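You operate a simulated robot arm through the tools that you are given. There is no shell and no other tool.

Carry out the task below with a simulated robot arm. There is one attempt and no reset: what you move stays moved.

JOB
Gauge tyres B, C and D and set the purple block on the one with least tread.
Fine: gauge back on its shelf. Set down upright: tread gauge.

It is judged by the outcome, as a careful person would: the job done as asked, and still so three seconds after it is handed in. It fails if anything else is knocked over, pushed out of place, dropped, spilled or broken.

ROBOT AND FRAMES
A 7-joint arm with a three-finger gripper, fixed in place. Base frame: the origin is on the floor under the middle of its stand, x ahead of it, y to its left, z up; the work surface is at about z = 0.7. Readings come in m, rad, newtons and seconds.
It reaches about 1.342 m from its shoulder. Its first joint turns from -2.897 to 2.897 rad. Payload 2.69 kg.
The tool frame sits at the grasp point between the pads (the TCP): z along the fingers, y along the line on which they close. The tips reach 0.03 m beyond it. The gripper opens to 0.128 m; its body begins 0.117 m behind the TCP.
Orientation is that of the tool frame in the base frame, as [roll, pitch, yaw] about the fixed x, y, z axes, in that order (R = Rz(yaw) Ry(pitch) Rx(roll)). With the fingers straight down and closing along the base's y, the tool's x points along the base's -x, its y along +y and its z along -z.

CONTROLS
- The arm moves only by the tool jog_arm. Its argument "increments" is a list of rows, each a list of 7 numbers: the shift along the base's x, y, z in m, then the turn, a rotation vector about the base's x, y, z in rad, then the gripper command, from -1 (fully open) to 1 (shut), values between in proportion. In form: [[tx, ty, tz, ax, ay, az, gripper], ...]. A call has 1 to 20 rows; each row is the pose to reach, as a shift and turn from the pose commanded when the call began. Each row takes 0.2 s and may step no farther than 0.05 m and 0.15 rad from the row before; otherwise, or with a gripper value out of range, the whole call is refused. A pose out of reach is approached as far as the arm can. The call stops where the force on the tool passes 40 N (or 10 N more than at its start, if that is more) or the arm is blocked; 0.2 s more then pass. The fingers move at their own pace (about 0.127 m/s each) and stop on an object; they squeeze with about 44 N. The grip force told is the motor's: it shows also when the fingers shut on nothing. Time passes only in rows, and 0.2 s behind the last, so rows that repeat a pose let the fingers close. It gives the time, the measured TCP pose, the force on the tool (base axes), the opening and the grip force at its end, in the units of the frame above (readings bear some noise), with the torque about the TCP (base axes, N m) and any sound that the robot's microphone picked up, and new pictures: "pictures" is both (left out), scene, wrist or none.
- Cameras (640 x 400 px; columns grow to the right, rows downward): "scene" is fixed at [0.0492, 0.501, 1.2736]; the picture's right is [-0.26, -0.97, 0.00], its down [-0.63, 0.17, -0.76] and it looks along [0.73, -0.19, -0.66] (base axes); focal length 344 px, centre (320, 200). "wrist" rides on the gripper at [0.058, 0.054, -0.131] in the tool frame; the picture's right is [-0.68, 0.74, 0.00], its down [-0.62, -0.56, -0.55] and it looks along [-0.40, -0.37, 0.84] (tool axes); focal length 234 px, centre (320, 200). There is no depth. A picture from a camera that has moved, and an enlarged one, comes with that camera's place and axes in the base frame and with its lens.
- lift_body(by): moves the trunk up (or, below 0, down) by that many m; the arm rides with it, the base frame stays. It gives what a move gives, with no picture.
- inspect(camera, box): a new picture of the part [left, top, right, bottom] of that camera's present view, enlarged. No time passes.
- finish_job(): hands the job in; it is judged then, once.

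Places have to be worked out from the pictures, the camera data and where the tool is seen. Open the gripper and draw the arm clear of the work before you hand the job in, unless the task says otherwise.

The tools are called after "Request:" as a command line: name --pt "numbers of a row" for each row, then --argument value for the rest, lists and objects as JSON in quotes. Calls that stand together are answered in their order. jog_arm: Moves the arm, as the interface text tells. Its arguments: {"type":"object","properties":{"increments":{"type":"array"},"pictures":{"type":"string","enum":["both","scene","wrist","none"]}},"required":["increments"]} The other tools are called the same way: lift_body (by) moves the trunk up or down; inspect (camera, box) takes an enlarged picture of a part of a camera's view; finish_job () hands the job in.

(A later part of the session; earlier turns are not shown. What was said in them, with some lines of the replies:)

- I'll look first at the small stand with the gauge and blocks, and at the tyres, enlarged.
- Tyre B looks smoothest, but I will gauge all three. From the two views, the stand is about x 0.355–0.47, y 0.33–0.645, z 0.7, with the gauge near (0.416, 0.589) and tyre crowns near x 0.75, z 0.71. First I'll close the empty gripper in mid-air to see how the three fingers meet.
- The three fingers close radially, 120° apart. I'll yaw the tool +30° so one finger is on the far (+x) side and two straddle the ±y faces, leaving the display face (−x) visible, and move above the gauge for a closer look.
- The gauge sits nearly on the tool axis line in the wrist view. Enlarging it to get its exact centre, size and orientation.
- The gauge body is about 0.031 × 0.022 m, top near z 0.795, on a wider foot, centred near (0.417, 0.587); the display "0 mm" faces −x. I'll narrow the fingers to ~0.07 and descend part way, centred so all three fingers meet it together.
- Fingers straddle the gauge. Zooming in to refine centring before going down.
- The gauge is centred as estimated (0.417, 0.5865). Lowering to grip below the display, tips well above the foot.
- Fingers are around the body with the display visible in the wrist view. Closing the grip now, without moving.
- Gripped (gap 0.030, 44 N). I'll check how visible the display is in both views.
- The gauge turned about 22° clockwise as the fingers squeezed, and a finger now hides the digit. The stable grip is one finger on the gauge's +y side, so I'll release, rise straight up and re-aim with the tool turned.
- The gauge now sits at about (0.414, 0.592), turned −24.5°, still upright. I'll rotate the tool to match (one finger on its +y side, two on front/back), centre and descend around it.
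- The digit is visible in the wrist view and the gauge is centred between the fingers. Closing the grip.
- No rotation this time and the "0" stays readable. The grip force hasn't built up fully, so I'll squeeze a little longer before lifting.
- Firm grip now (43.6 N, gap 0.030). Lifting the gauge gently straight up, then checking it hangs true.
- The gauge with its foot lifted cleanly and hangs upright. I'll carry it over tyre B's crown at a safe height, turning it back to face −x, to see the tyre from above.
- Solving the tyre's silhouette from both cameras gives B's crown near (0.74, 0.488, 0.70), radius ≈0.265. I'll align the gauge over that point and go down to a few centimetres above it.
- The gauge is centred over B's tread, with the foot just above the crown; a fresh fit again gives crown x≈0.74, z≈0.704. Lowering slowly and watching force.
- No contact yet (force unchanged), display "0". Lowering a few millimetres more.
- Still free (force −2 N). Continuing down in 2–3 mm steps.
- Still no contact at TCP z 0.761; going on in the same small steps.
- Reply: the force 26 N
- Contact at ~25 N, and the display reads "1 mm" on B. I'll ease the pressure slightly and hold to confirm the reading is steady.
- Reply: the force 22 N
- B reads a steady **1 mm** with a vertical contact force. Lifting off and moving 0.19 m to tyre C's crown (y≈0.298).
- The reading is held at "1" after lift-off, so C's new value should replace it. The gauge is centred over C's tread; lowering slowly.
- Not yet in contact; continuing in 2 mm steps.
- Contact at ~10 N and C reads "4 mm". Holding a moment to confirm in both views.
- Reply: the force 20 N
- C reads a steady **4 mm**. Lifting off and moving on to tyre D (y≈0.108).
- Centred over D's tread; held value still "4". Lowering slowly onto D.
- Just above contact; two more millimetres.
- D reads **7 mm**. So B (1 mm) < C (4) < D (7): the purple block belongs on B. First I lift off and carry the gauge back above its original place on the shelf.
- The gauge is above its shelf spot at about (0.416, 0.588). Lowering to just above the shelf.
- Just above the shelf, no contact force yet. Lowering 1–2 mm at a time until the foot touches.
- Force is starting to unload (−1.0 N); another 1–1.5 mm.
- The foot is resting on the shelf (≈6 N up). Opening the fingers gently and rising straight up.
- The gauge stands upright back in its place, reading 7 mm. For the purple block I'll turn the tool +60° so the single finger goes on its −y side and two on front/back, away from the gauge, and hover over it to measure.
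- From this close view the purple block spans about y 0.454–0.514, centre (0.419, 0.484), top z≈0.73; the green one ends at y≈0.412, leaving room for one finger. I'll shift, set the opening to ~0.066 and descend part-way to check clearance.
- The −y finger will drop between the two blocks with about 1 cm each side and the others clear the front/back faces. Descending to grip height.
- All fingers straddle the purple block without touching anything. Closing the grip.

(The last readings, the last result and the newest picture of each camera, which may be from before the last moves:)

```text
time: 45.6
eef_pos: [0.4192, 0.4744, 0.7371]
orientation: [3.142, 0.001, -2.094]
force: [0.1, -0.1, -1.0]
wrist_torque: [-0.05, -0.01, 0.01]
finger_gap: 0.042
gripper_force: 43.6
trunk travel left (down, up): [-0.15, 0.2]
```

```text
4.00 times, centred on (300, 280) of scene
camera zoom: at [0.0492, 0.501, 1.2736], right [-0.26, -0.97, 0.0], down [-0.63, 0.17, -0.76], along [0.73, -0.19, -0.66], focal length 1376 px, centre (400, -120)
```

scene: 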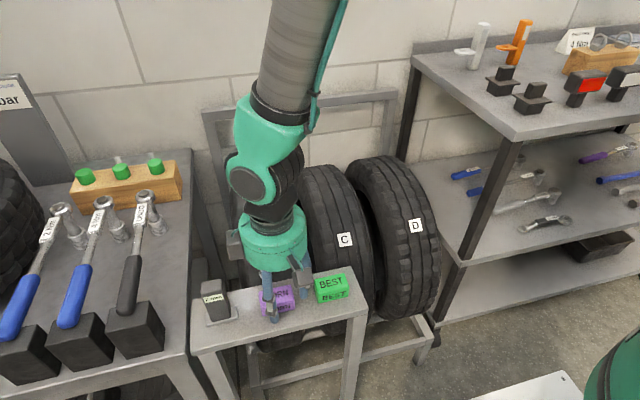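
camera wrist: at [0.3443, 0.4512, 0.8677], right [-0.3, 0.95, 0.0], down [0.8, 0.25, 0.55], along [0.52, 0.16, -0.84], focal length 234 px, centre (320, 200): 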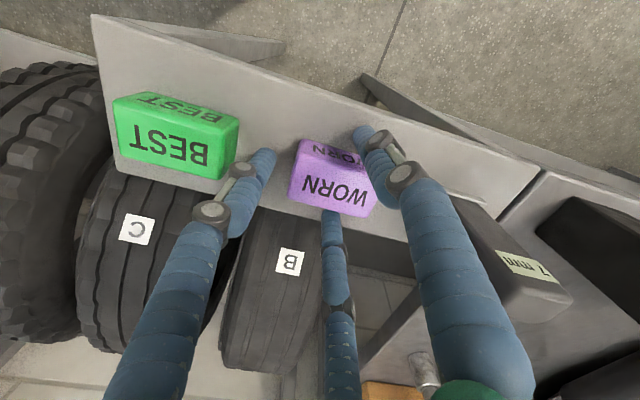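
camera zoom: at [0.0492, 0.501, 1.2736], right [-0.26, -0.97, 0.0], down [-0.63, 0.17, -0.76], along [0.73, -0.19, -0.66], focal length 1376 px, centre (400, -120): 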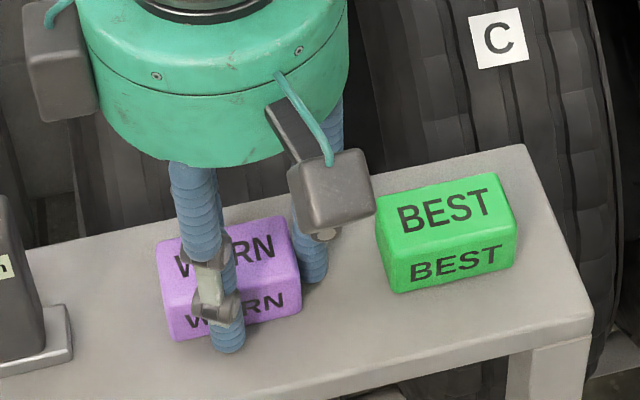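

Firm three-point grip (gap 0.042, 43.6 N), block barely shifted. Lifting slowly and checking it stays level.

Request:
jog_arm --pt "0 0 0.006 0 0 0 1" --pt "0 0 0.015 0 0 0 1" --pt "0 0 0.035 0 0 0 1" --pt "0 0 0.07 0 0 0 1" --pt "0 0 0.11 0 0 0 1" --pt "0 0 0.11 0 0 0 1" --pictures "both"

Request:
inspect --camera "wrist" --box '[220, 80, 420, 220]'

Request:
inspect --camera "scene" --box '[200, 160, 380, 340]'

```text
time: 47.0
eef_pos: [0.4184, 0.4761, 0.8469]
orientation: [-3.142, 0.001, -2.094]
force: [-1.0, -0.2, 0.0]
wrist_torque: [0.05, -0.01, -0.02]
finger_gap: 0.0419
gripper_force: 43.2
trunk travel left (down, up): [-0.15, 0.2]
camera wrist: at [0.3441, 0.4523, 0.9775], right [-0.3, 0.95, 0.0], down [0.8, 0.25, 0.55], along [0.52, 0.17, -0.84], focal length 234 px, centre (320, 200)
```

scene: 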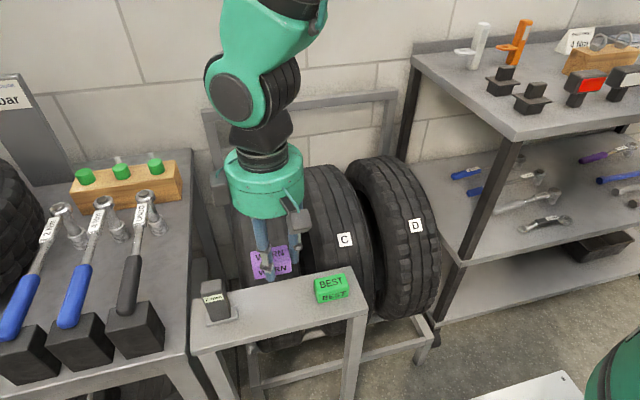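
wrist: 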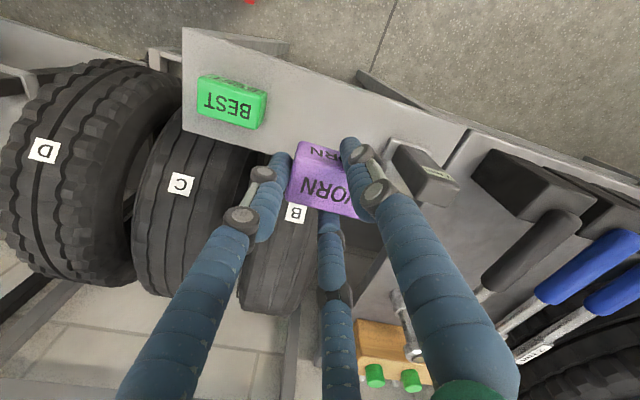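

```text
2.86 times, centred on (320, 150) of wrist
camera zoom: at [0.3441, 0.4523, 0.9775], right [-0.3, 0.95, 0.0], down [0.8, 0.25, 0.55], along [0.52, 0.17, -0.84], focal length 669 px, centre (320, 343)
```

zoom: 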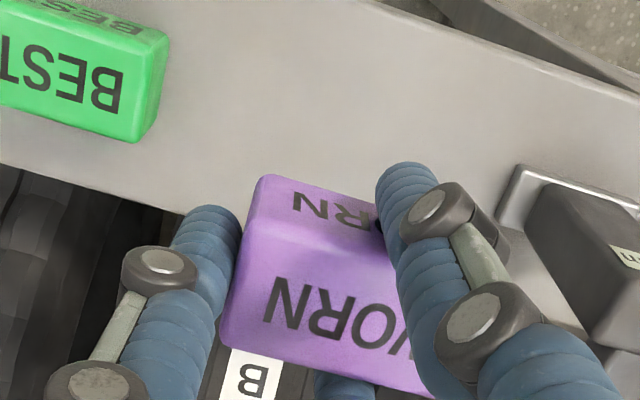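

```text
2.22 times, centred on (290, 250) of scene
camera zoom: at [0.0492, 0.501, 1.2736], right [-0.26, -0.97, 0.0], down [-0.63, 0.17, -0.76], along [0.73, -0.19, -0.66], focal length 764 px, centre (387, 89)
```

zoom: 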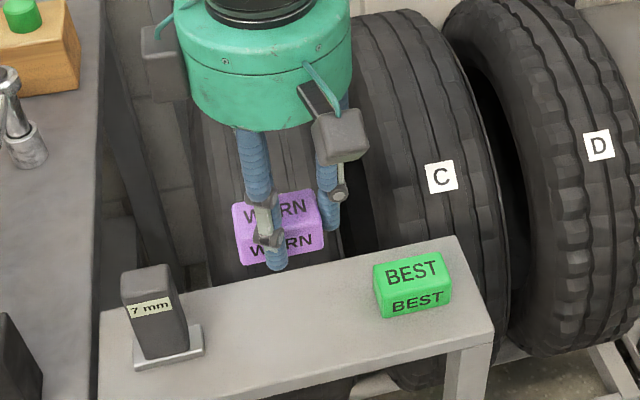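

The block is held level and the gauge still stands on its shelf. Carrying the block over tyre B's crown (block centre at about 0.74, 0.488).

Request:
jog_arm --pt "0.036 0.0005 0.005 0 0 0 1" --pt "0.072 0.001 0.005 0 0 0 1" --pt "0.108 0.0015 0.005 0 0 0 1" --pt "0.144 0.002 0.005 0 0 0 1" --pt "0.18 0.0025 0.005 0 0 0 1" --pt "0.216 0.003 0.005 0 0 0 1" --pt "0.252 0.0035 0.005 0 0 0 1" --pt "0.288 0.004 0.005 0 0 0 1" --pt "0.321 0.004 0.005 0 0 0 1" --pt "0.321 0.004 -0.03 0 0 0 1" --pt "0.321 0.004 -0.06 0 0 0 1" --pt "0.321 0.004 -0.08 0 0 0 1" --pt "0.321 0.004 -0.08 0 0 0 1" --pictures "both"

Request:
inspect --camera "wrist" --box '[200, 60, 440, 240]'

Request:
inspect --camera "scene" --box '[200, 110, 320, 210]'

```text
time: 49.8
eef_pos: [0.7424, 0.4778, 0.7654]
orientation: [-3.141, 0.001, -2.094]
force: [0.0, 0.1, -1.7]
wrist_torque: [-0.03, 0.0, -0.03]
finger_gap: 0.0422
gripper_force: 43.9
trunk travel left (down, up): [-0.15, 0.2]
camera wrist: at [0.6667, 0.4552, 0.8962], right [-0.3, 0.95, 0.0], down [0.8, 0.25, 0.55], along [0.52, 0.16, -0.84], focal length 234 px, centre (320, 200)
```

scene: 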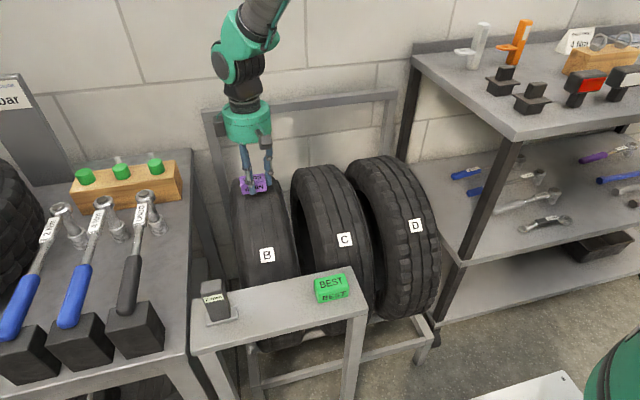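
wrist: 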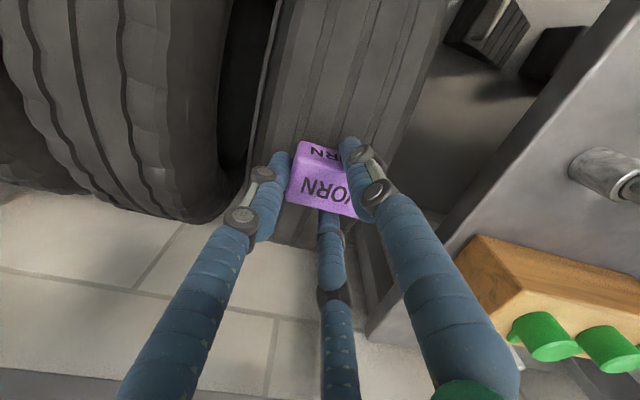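

```text
2.22 times, centred on (320, 150) of wrist
camera zoom: at [0.6667, 0.4552, 0.8962], right [-0.3, 0.95, 0.0], down [0.8, 0.25, 0.55], along [0.52, 0.16, -0.84], focal length 520 px, centre (320, 311)
```

zoom: 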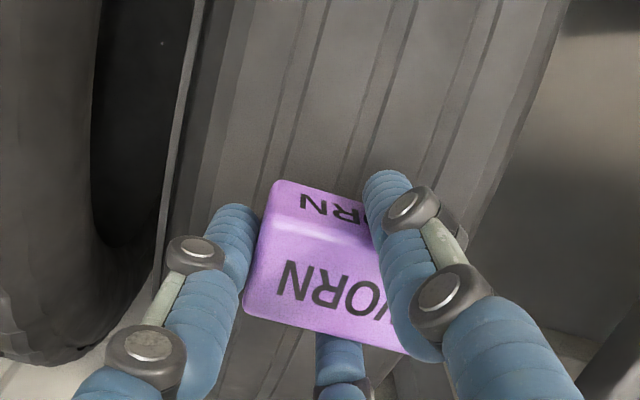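

```text
4.00 times, centred on (260, 160) of scene
camera zoom: at [0.0492, 0.501, 1.2736], right [-0.26, -0.97, 0.0], down [-0.63, 0.17, -0.76], along [0.73, -0.19, -0.66], focal length 1376 px, centre (560, 360)
```

zoom: 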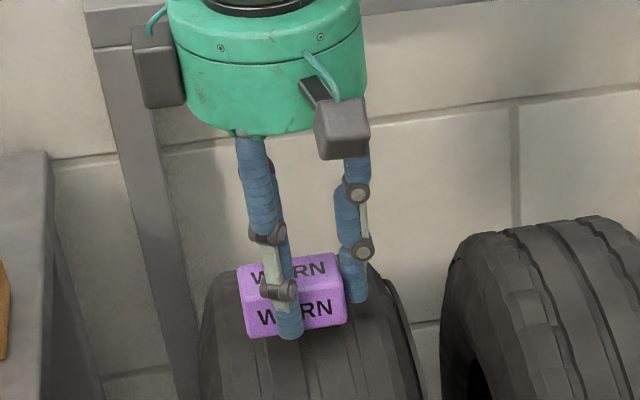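

The block is centred over B's tread, about 2.5 cm above it. Lowering gently.

Request:
jog_arm --pt "-0.001 0 -0.01 0 0 0 1" --pt "-0.001 0 -0.018 0 0 0 1" --pt "-0.001 0 -0.022 0 0 0 1" --pt "-0.001 0 -0.024 0 0 0 1" --pt "-0.001 0 -0.024 0 0 0 1" --pictures "none"

Request:
inspect --camera "scene" --box '[220, 140, 300, 210]'

```text
time: 51.0
eef_pos: [0.7388, 0.479, 0.7429]
orientation: [3.141, 0.0, -2.095]
force: [-0.3, -0.5, -0.4]
wrist_torque: [0.02, 0.03, -0.02]
finger_gap: 0.0416
gripper_force: 44.1
trunk travel left (down, up): [-0.15, 0.2]
```

```text
5.71 times, centred on (260, 175) of scene
camera zoom: at [0.0492, 0.501, 1.2736], right [-0.26, -0.97, 0.0], down [-0.63, 0.17, -0.76], along [0.73, -0.19, -0.66], focal length 1965 px, centre (663, 343)
```

zoom: 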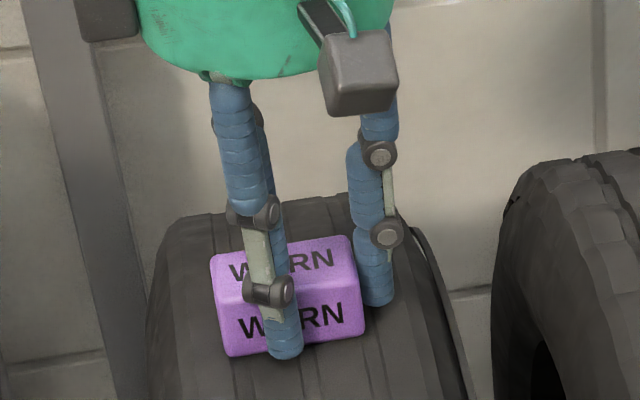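

No contact yet; continuing in 1.5 mm steps.

Request:
jog_arm --pt "0 0 -0.0015 0 0 0 1" --pt "0 0 -0.003 0 0 0 1" --pt "0 0 -0.003 0 0 0 1" --pictures "none"

```text
time: 51.8
eef_pos: [0.7403, 0.4792, 0.7393]
orientation: [3.141, -0.001, -2.094]
force: [-1.1, 0.0, -0.4]
wrist_torque: [-0.03, 0.02, 0.0]
finger_gap: 0.042
gripper_force: 43.6
trunk travel left (down, up): [-0.15, 0.2]
```

Still free at TCP z 0.739; another 2 mm.

Request:
jog_arm --pt "0 0 -0.001 0 0 0 1" --pt "0 0 -0.002 0 0 0 1" --pt "0 0 -0.002 0 0 0 1" --pictures "none"

```text
time: 52.6
eef_pos: [0.7409, 0.4795, 0.7387]
orientation: [-3.139, 0.001, -2.095]
force: [-3.4, -7.0, 20.4]
wrist_torque: [-0.34, 0.18, -0.01]
finger_gap: 0.0421
gripper_force: 44.5
trunk travel left (down, up): [-0.15, 0.2]
```

The block is pressed on the crown (20 N). Easing up a millimetre, then opening the fingers gently; I'll check before rising.

Request:
jog_arm --pt "0 0 0.001 0 0 0 1" --pt "0 0 0.001 0 0 0 1" --pt "0 0 0.001 0 0 0 0.3" --pt "0 0 0.001 0 0 0 0.2" --pt "0 0 0.001 0 0 0 0.1" --pt "0 0 0.001 0 0 0 0.0" --pt "0 0 0.001 0 0 0 0.0" --pictures "none"

Request:
inspect --camera "scene" --box '[220, 140, 300, 210]'

Request:
inspect --camera "wrist" --box '[200, 60, 440, 240]'

```text
time: 54.2
eef_pos: [0.7397, 0.4799, 0.7384]
orientation: [-3.141, -0.001, -2.096]
force: [0.9, 0.9, 0.9]
wrist_torque: [-0.02, 0.01, -0.04]
finger_gap: 0.0639
gripper_force: 0.1
trunk travel left (down, up): [-0.15, 0.2]
```

```text
5.71 times, centred on (260, 175) of scene
camera zoom: at [0.0492, 0.501, 1.2736], right [-0.26, -0.97, 0.0], down [-0.63, 0.17, -0.76], along [0.73, -0.19, -0.66], focal length 1965 px, centre (663, 343)
```

zoom: 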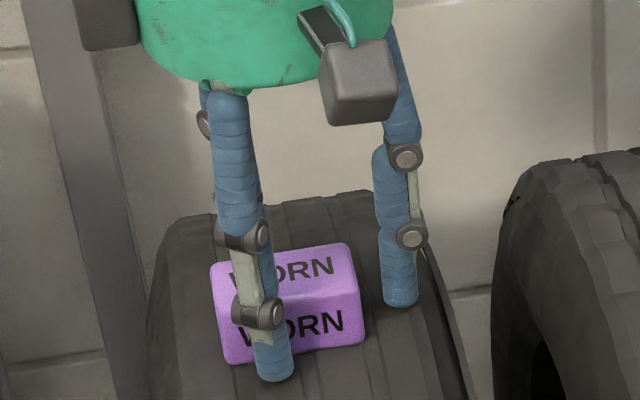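

```text
2.22 times, centred on (320, 150) of wrist
camera zoom: at [0.6642, 0.4557, 0.8686], right [-0.3, 0.95, 0.0], down [0.8, 0.25, 0.55], along [0.52, 0.16, -0.84], focal length 520 px, centre (320, 311)
```

zoom: 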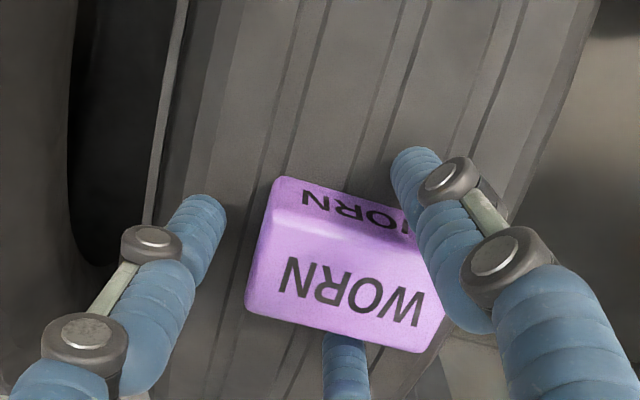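

The block sits freely on the crown with the fingers clear of it. Rising straight up.

Request:
jog_arm --pt "0 0 0.01 0 0 0 0.0" --pt "0 0 0.03 0 0 0 0.0" --pt "0 0 0.06 0 0 0 -0.1" --pt "0 0 0.1 0 0 0 -0.1" --pt "0 0 0.15 0 0 0 -0.1" --pt "0 0 0.19 0 0 0 -0.1" --pt "0 0 0.19 0 0 0 -0.1" --pictures "both"

Request:
inspect --camera "scene" --box '[200, 140, 340, 240]'

Request:
inspect --camera "wrist" --box '[200, 60, 440, 200]'

```text
time: 55.8
eef_pos: [0.7396, 0.48, 0.9285]
orientation: [-3.141, -0.002, -2.095]
force: [-1.0, -0.3, 0.4]
wrist_torque: [0.01, -0.06, -0.05]
finger_gap: 0.0703
gripper_force: 0.1
trunk travel left (down, up): [-0.15, 0.2]
camera wrist: at [0.6635, 0.4561, 1.0587], right [-0.3, 0.95, 0.0], down [0.8, 0.25, 0.55], along [0.52, 0.16, -0.84], focal length 234 px, centre (320, 200)
```

scene: 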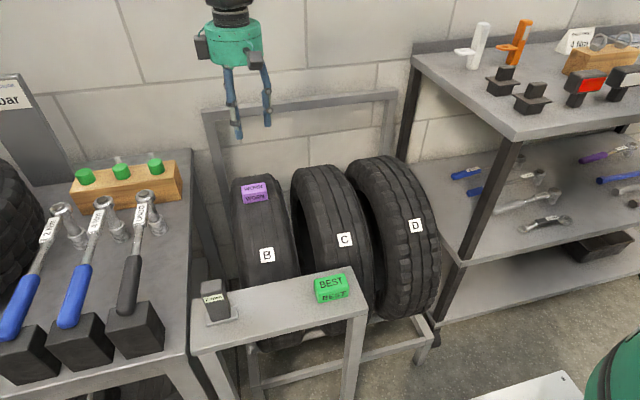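
wrist: 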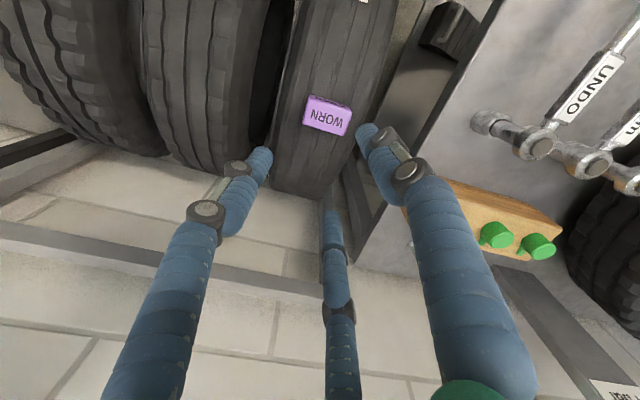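

```text
4.00 times, centred on (270, 190) of scene
camera zoom: at [0.0492, 0.501, 1.2736], right [-0.26, -0.97, 0.0], down [-0.63, 0.17, -0.76], along [0.73, -0.19, -0.66], focal length 1376 px, centre (520, 240)
```

zoom: 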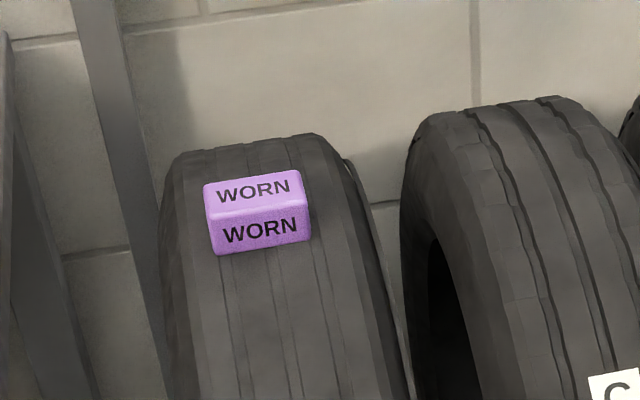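

```text
2.67 times, centred on (320, 130) of wrist
camera zoom: at [0.6635, 0.4561, 1.0587], right [-0.3, 0.95, 0.0], down [0.8, 0.25, 0.55], along [0.52, 0.16, -0.84], focal length 624 px, centre (320, 387)
```

zoom: 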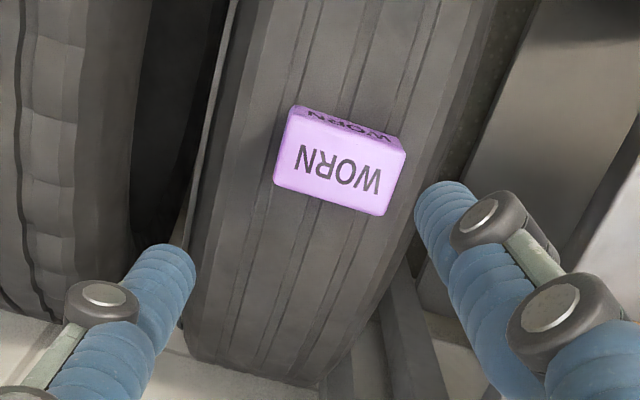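

The purple block rests squarely on tyre B's crown. Opening fully and withdrawing the arm back near its starting pose, then a final check.

Request:
jog_arm --pt "0 0 0.03 0 0 0 -0.5" --pt "-0.035 0.01 0.045 0 0 0 -1" --pt "-0.07 0.02 0.045 0 0 0 -1" --pt "-0.105 0.03 0.045 0 0 0 -1" --pt "-0.14 0.04 0.045 0 0 0 -1" --pt "-0.175 0.055 0.045 0 0 0 -1" --pt "-0.21 0.06 0.045 0 0 0 -1" --pt "-0.24 0.06 0.045 0 0 0 -1" --pt "-0.24 0.06 0.045 0 0 0 -1" --pt "-0.24 0.06 0.045 0 0 0 -1" --pt "-0.24 0.06 0.045 0 0 0 -1" --pictures "both"

Request:
inspect --camera "scene" --box '[180, 160, 380, 340]'

```text
time: 58.2
eef_pos: [0.5007, 0.5384, 0.9752]
orientation: [-3.141, 0.0, -2.094]
force: [0.7, 0.1, -0.4]
wrist_torque: [-0.04, 0.04, -0.04]
finger_gap: 0.128
gripper_force: 0.1
trunk travel left (down, up): [-0.15, 0.2]
camera wrist: at [0.4253, 0.515, 1.1053], right [-0.3, 0.95, 0.0], down [0.8, 0.25, 0.55], along [0.52, 0.16, -0.84], focal length 234 px, centre (320, 200)
```

scene: 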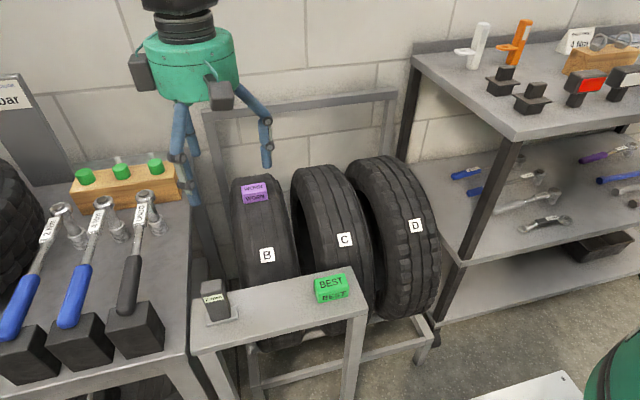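
wrist: 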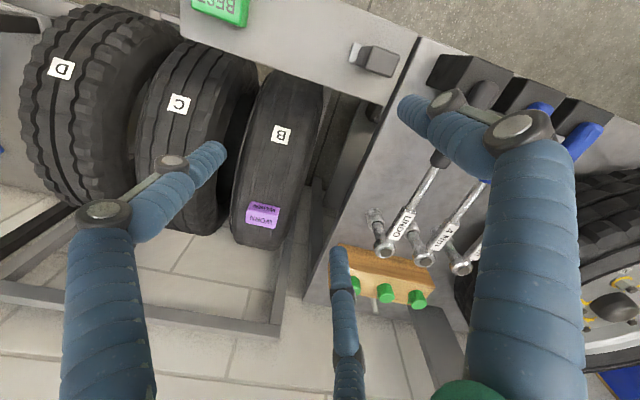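

```text
2.22 times, centred on (280, 250) of scene
camera zoom: at [0.0492, 0.501, 1.2736], right [-0.26, -0.97, 0.0], down [-0.63, 0.17, -0.76], along [0.73, -0.19, -0.66], focal length 764 px, centre (409, 89)
```

zoom: 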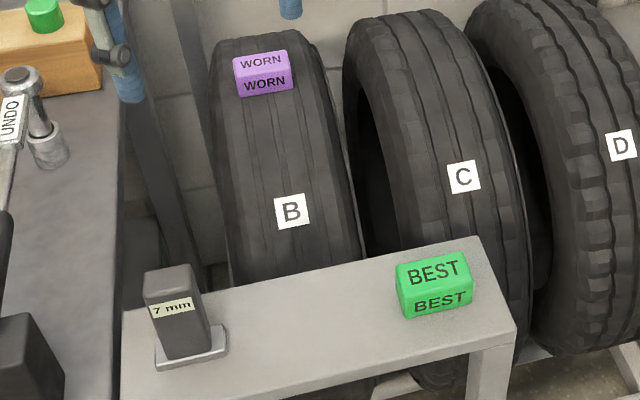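

All three tyres are gauged (B 1 mm, C 4 mm, D 7 mm). The purple block rests on B, the gauge stands upright on its shelf, nothing else has moved, and the open gripper is clear of the work. Handing in.

Request:
finish_job

```text
The job is handed in.
```

I gauged all three tyres and set the purple block on tyre B, which has the least tread.

| Tyre | Tread |
|------|-------|
| B | 1 mm |
| C | 4 mm |
| D | 7 mm |

The tread gauge is back on its shelf, upright and almost exactly where it started. My first grip on it turned it slightly, so I let go and took hold again before lifting. The last pictures before I handed in showed nothing else moved or knocked over. The gripper was open and the arm was clear of the work.
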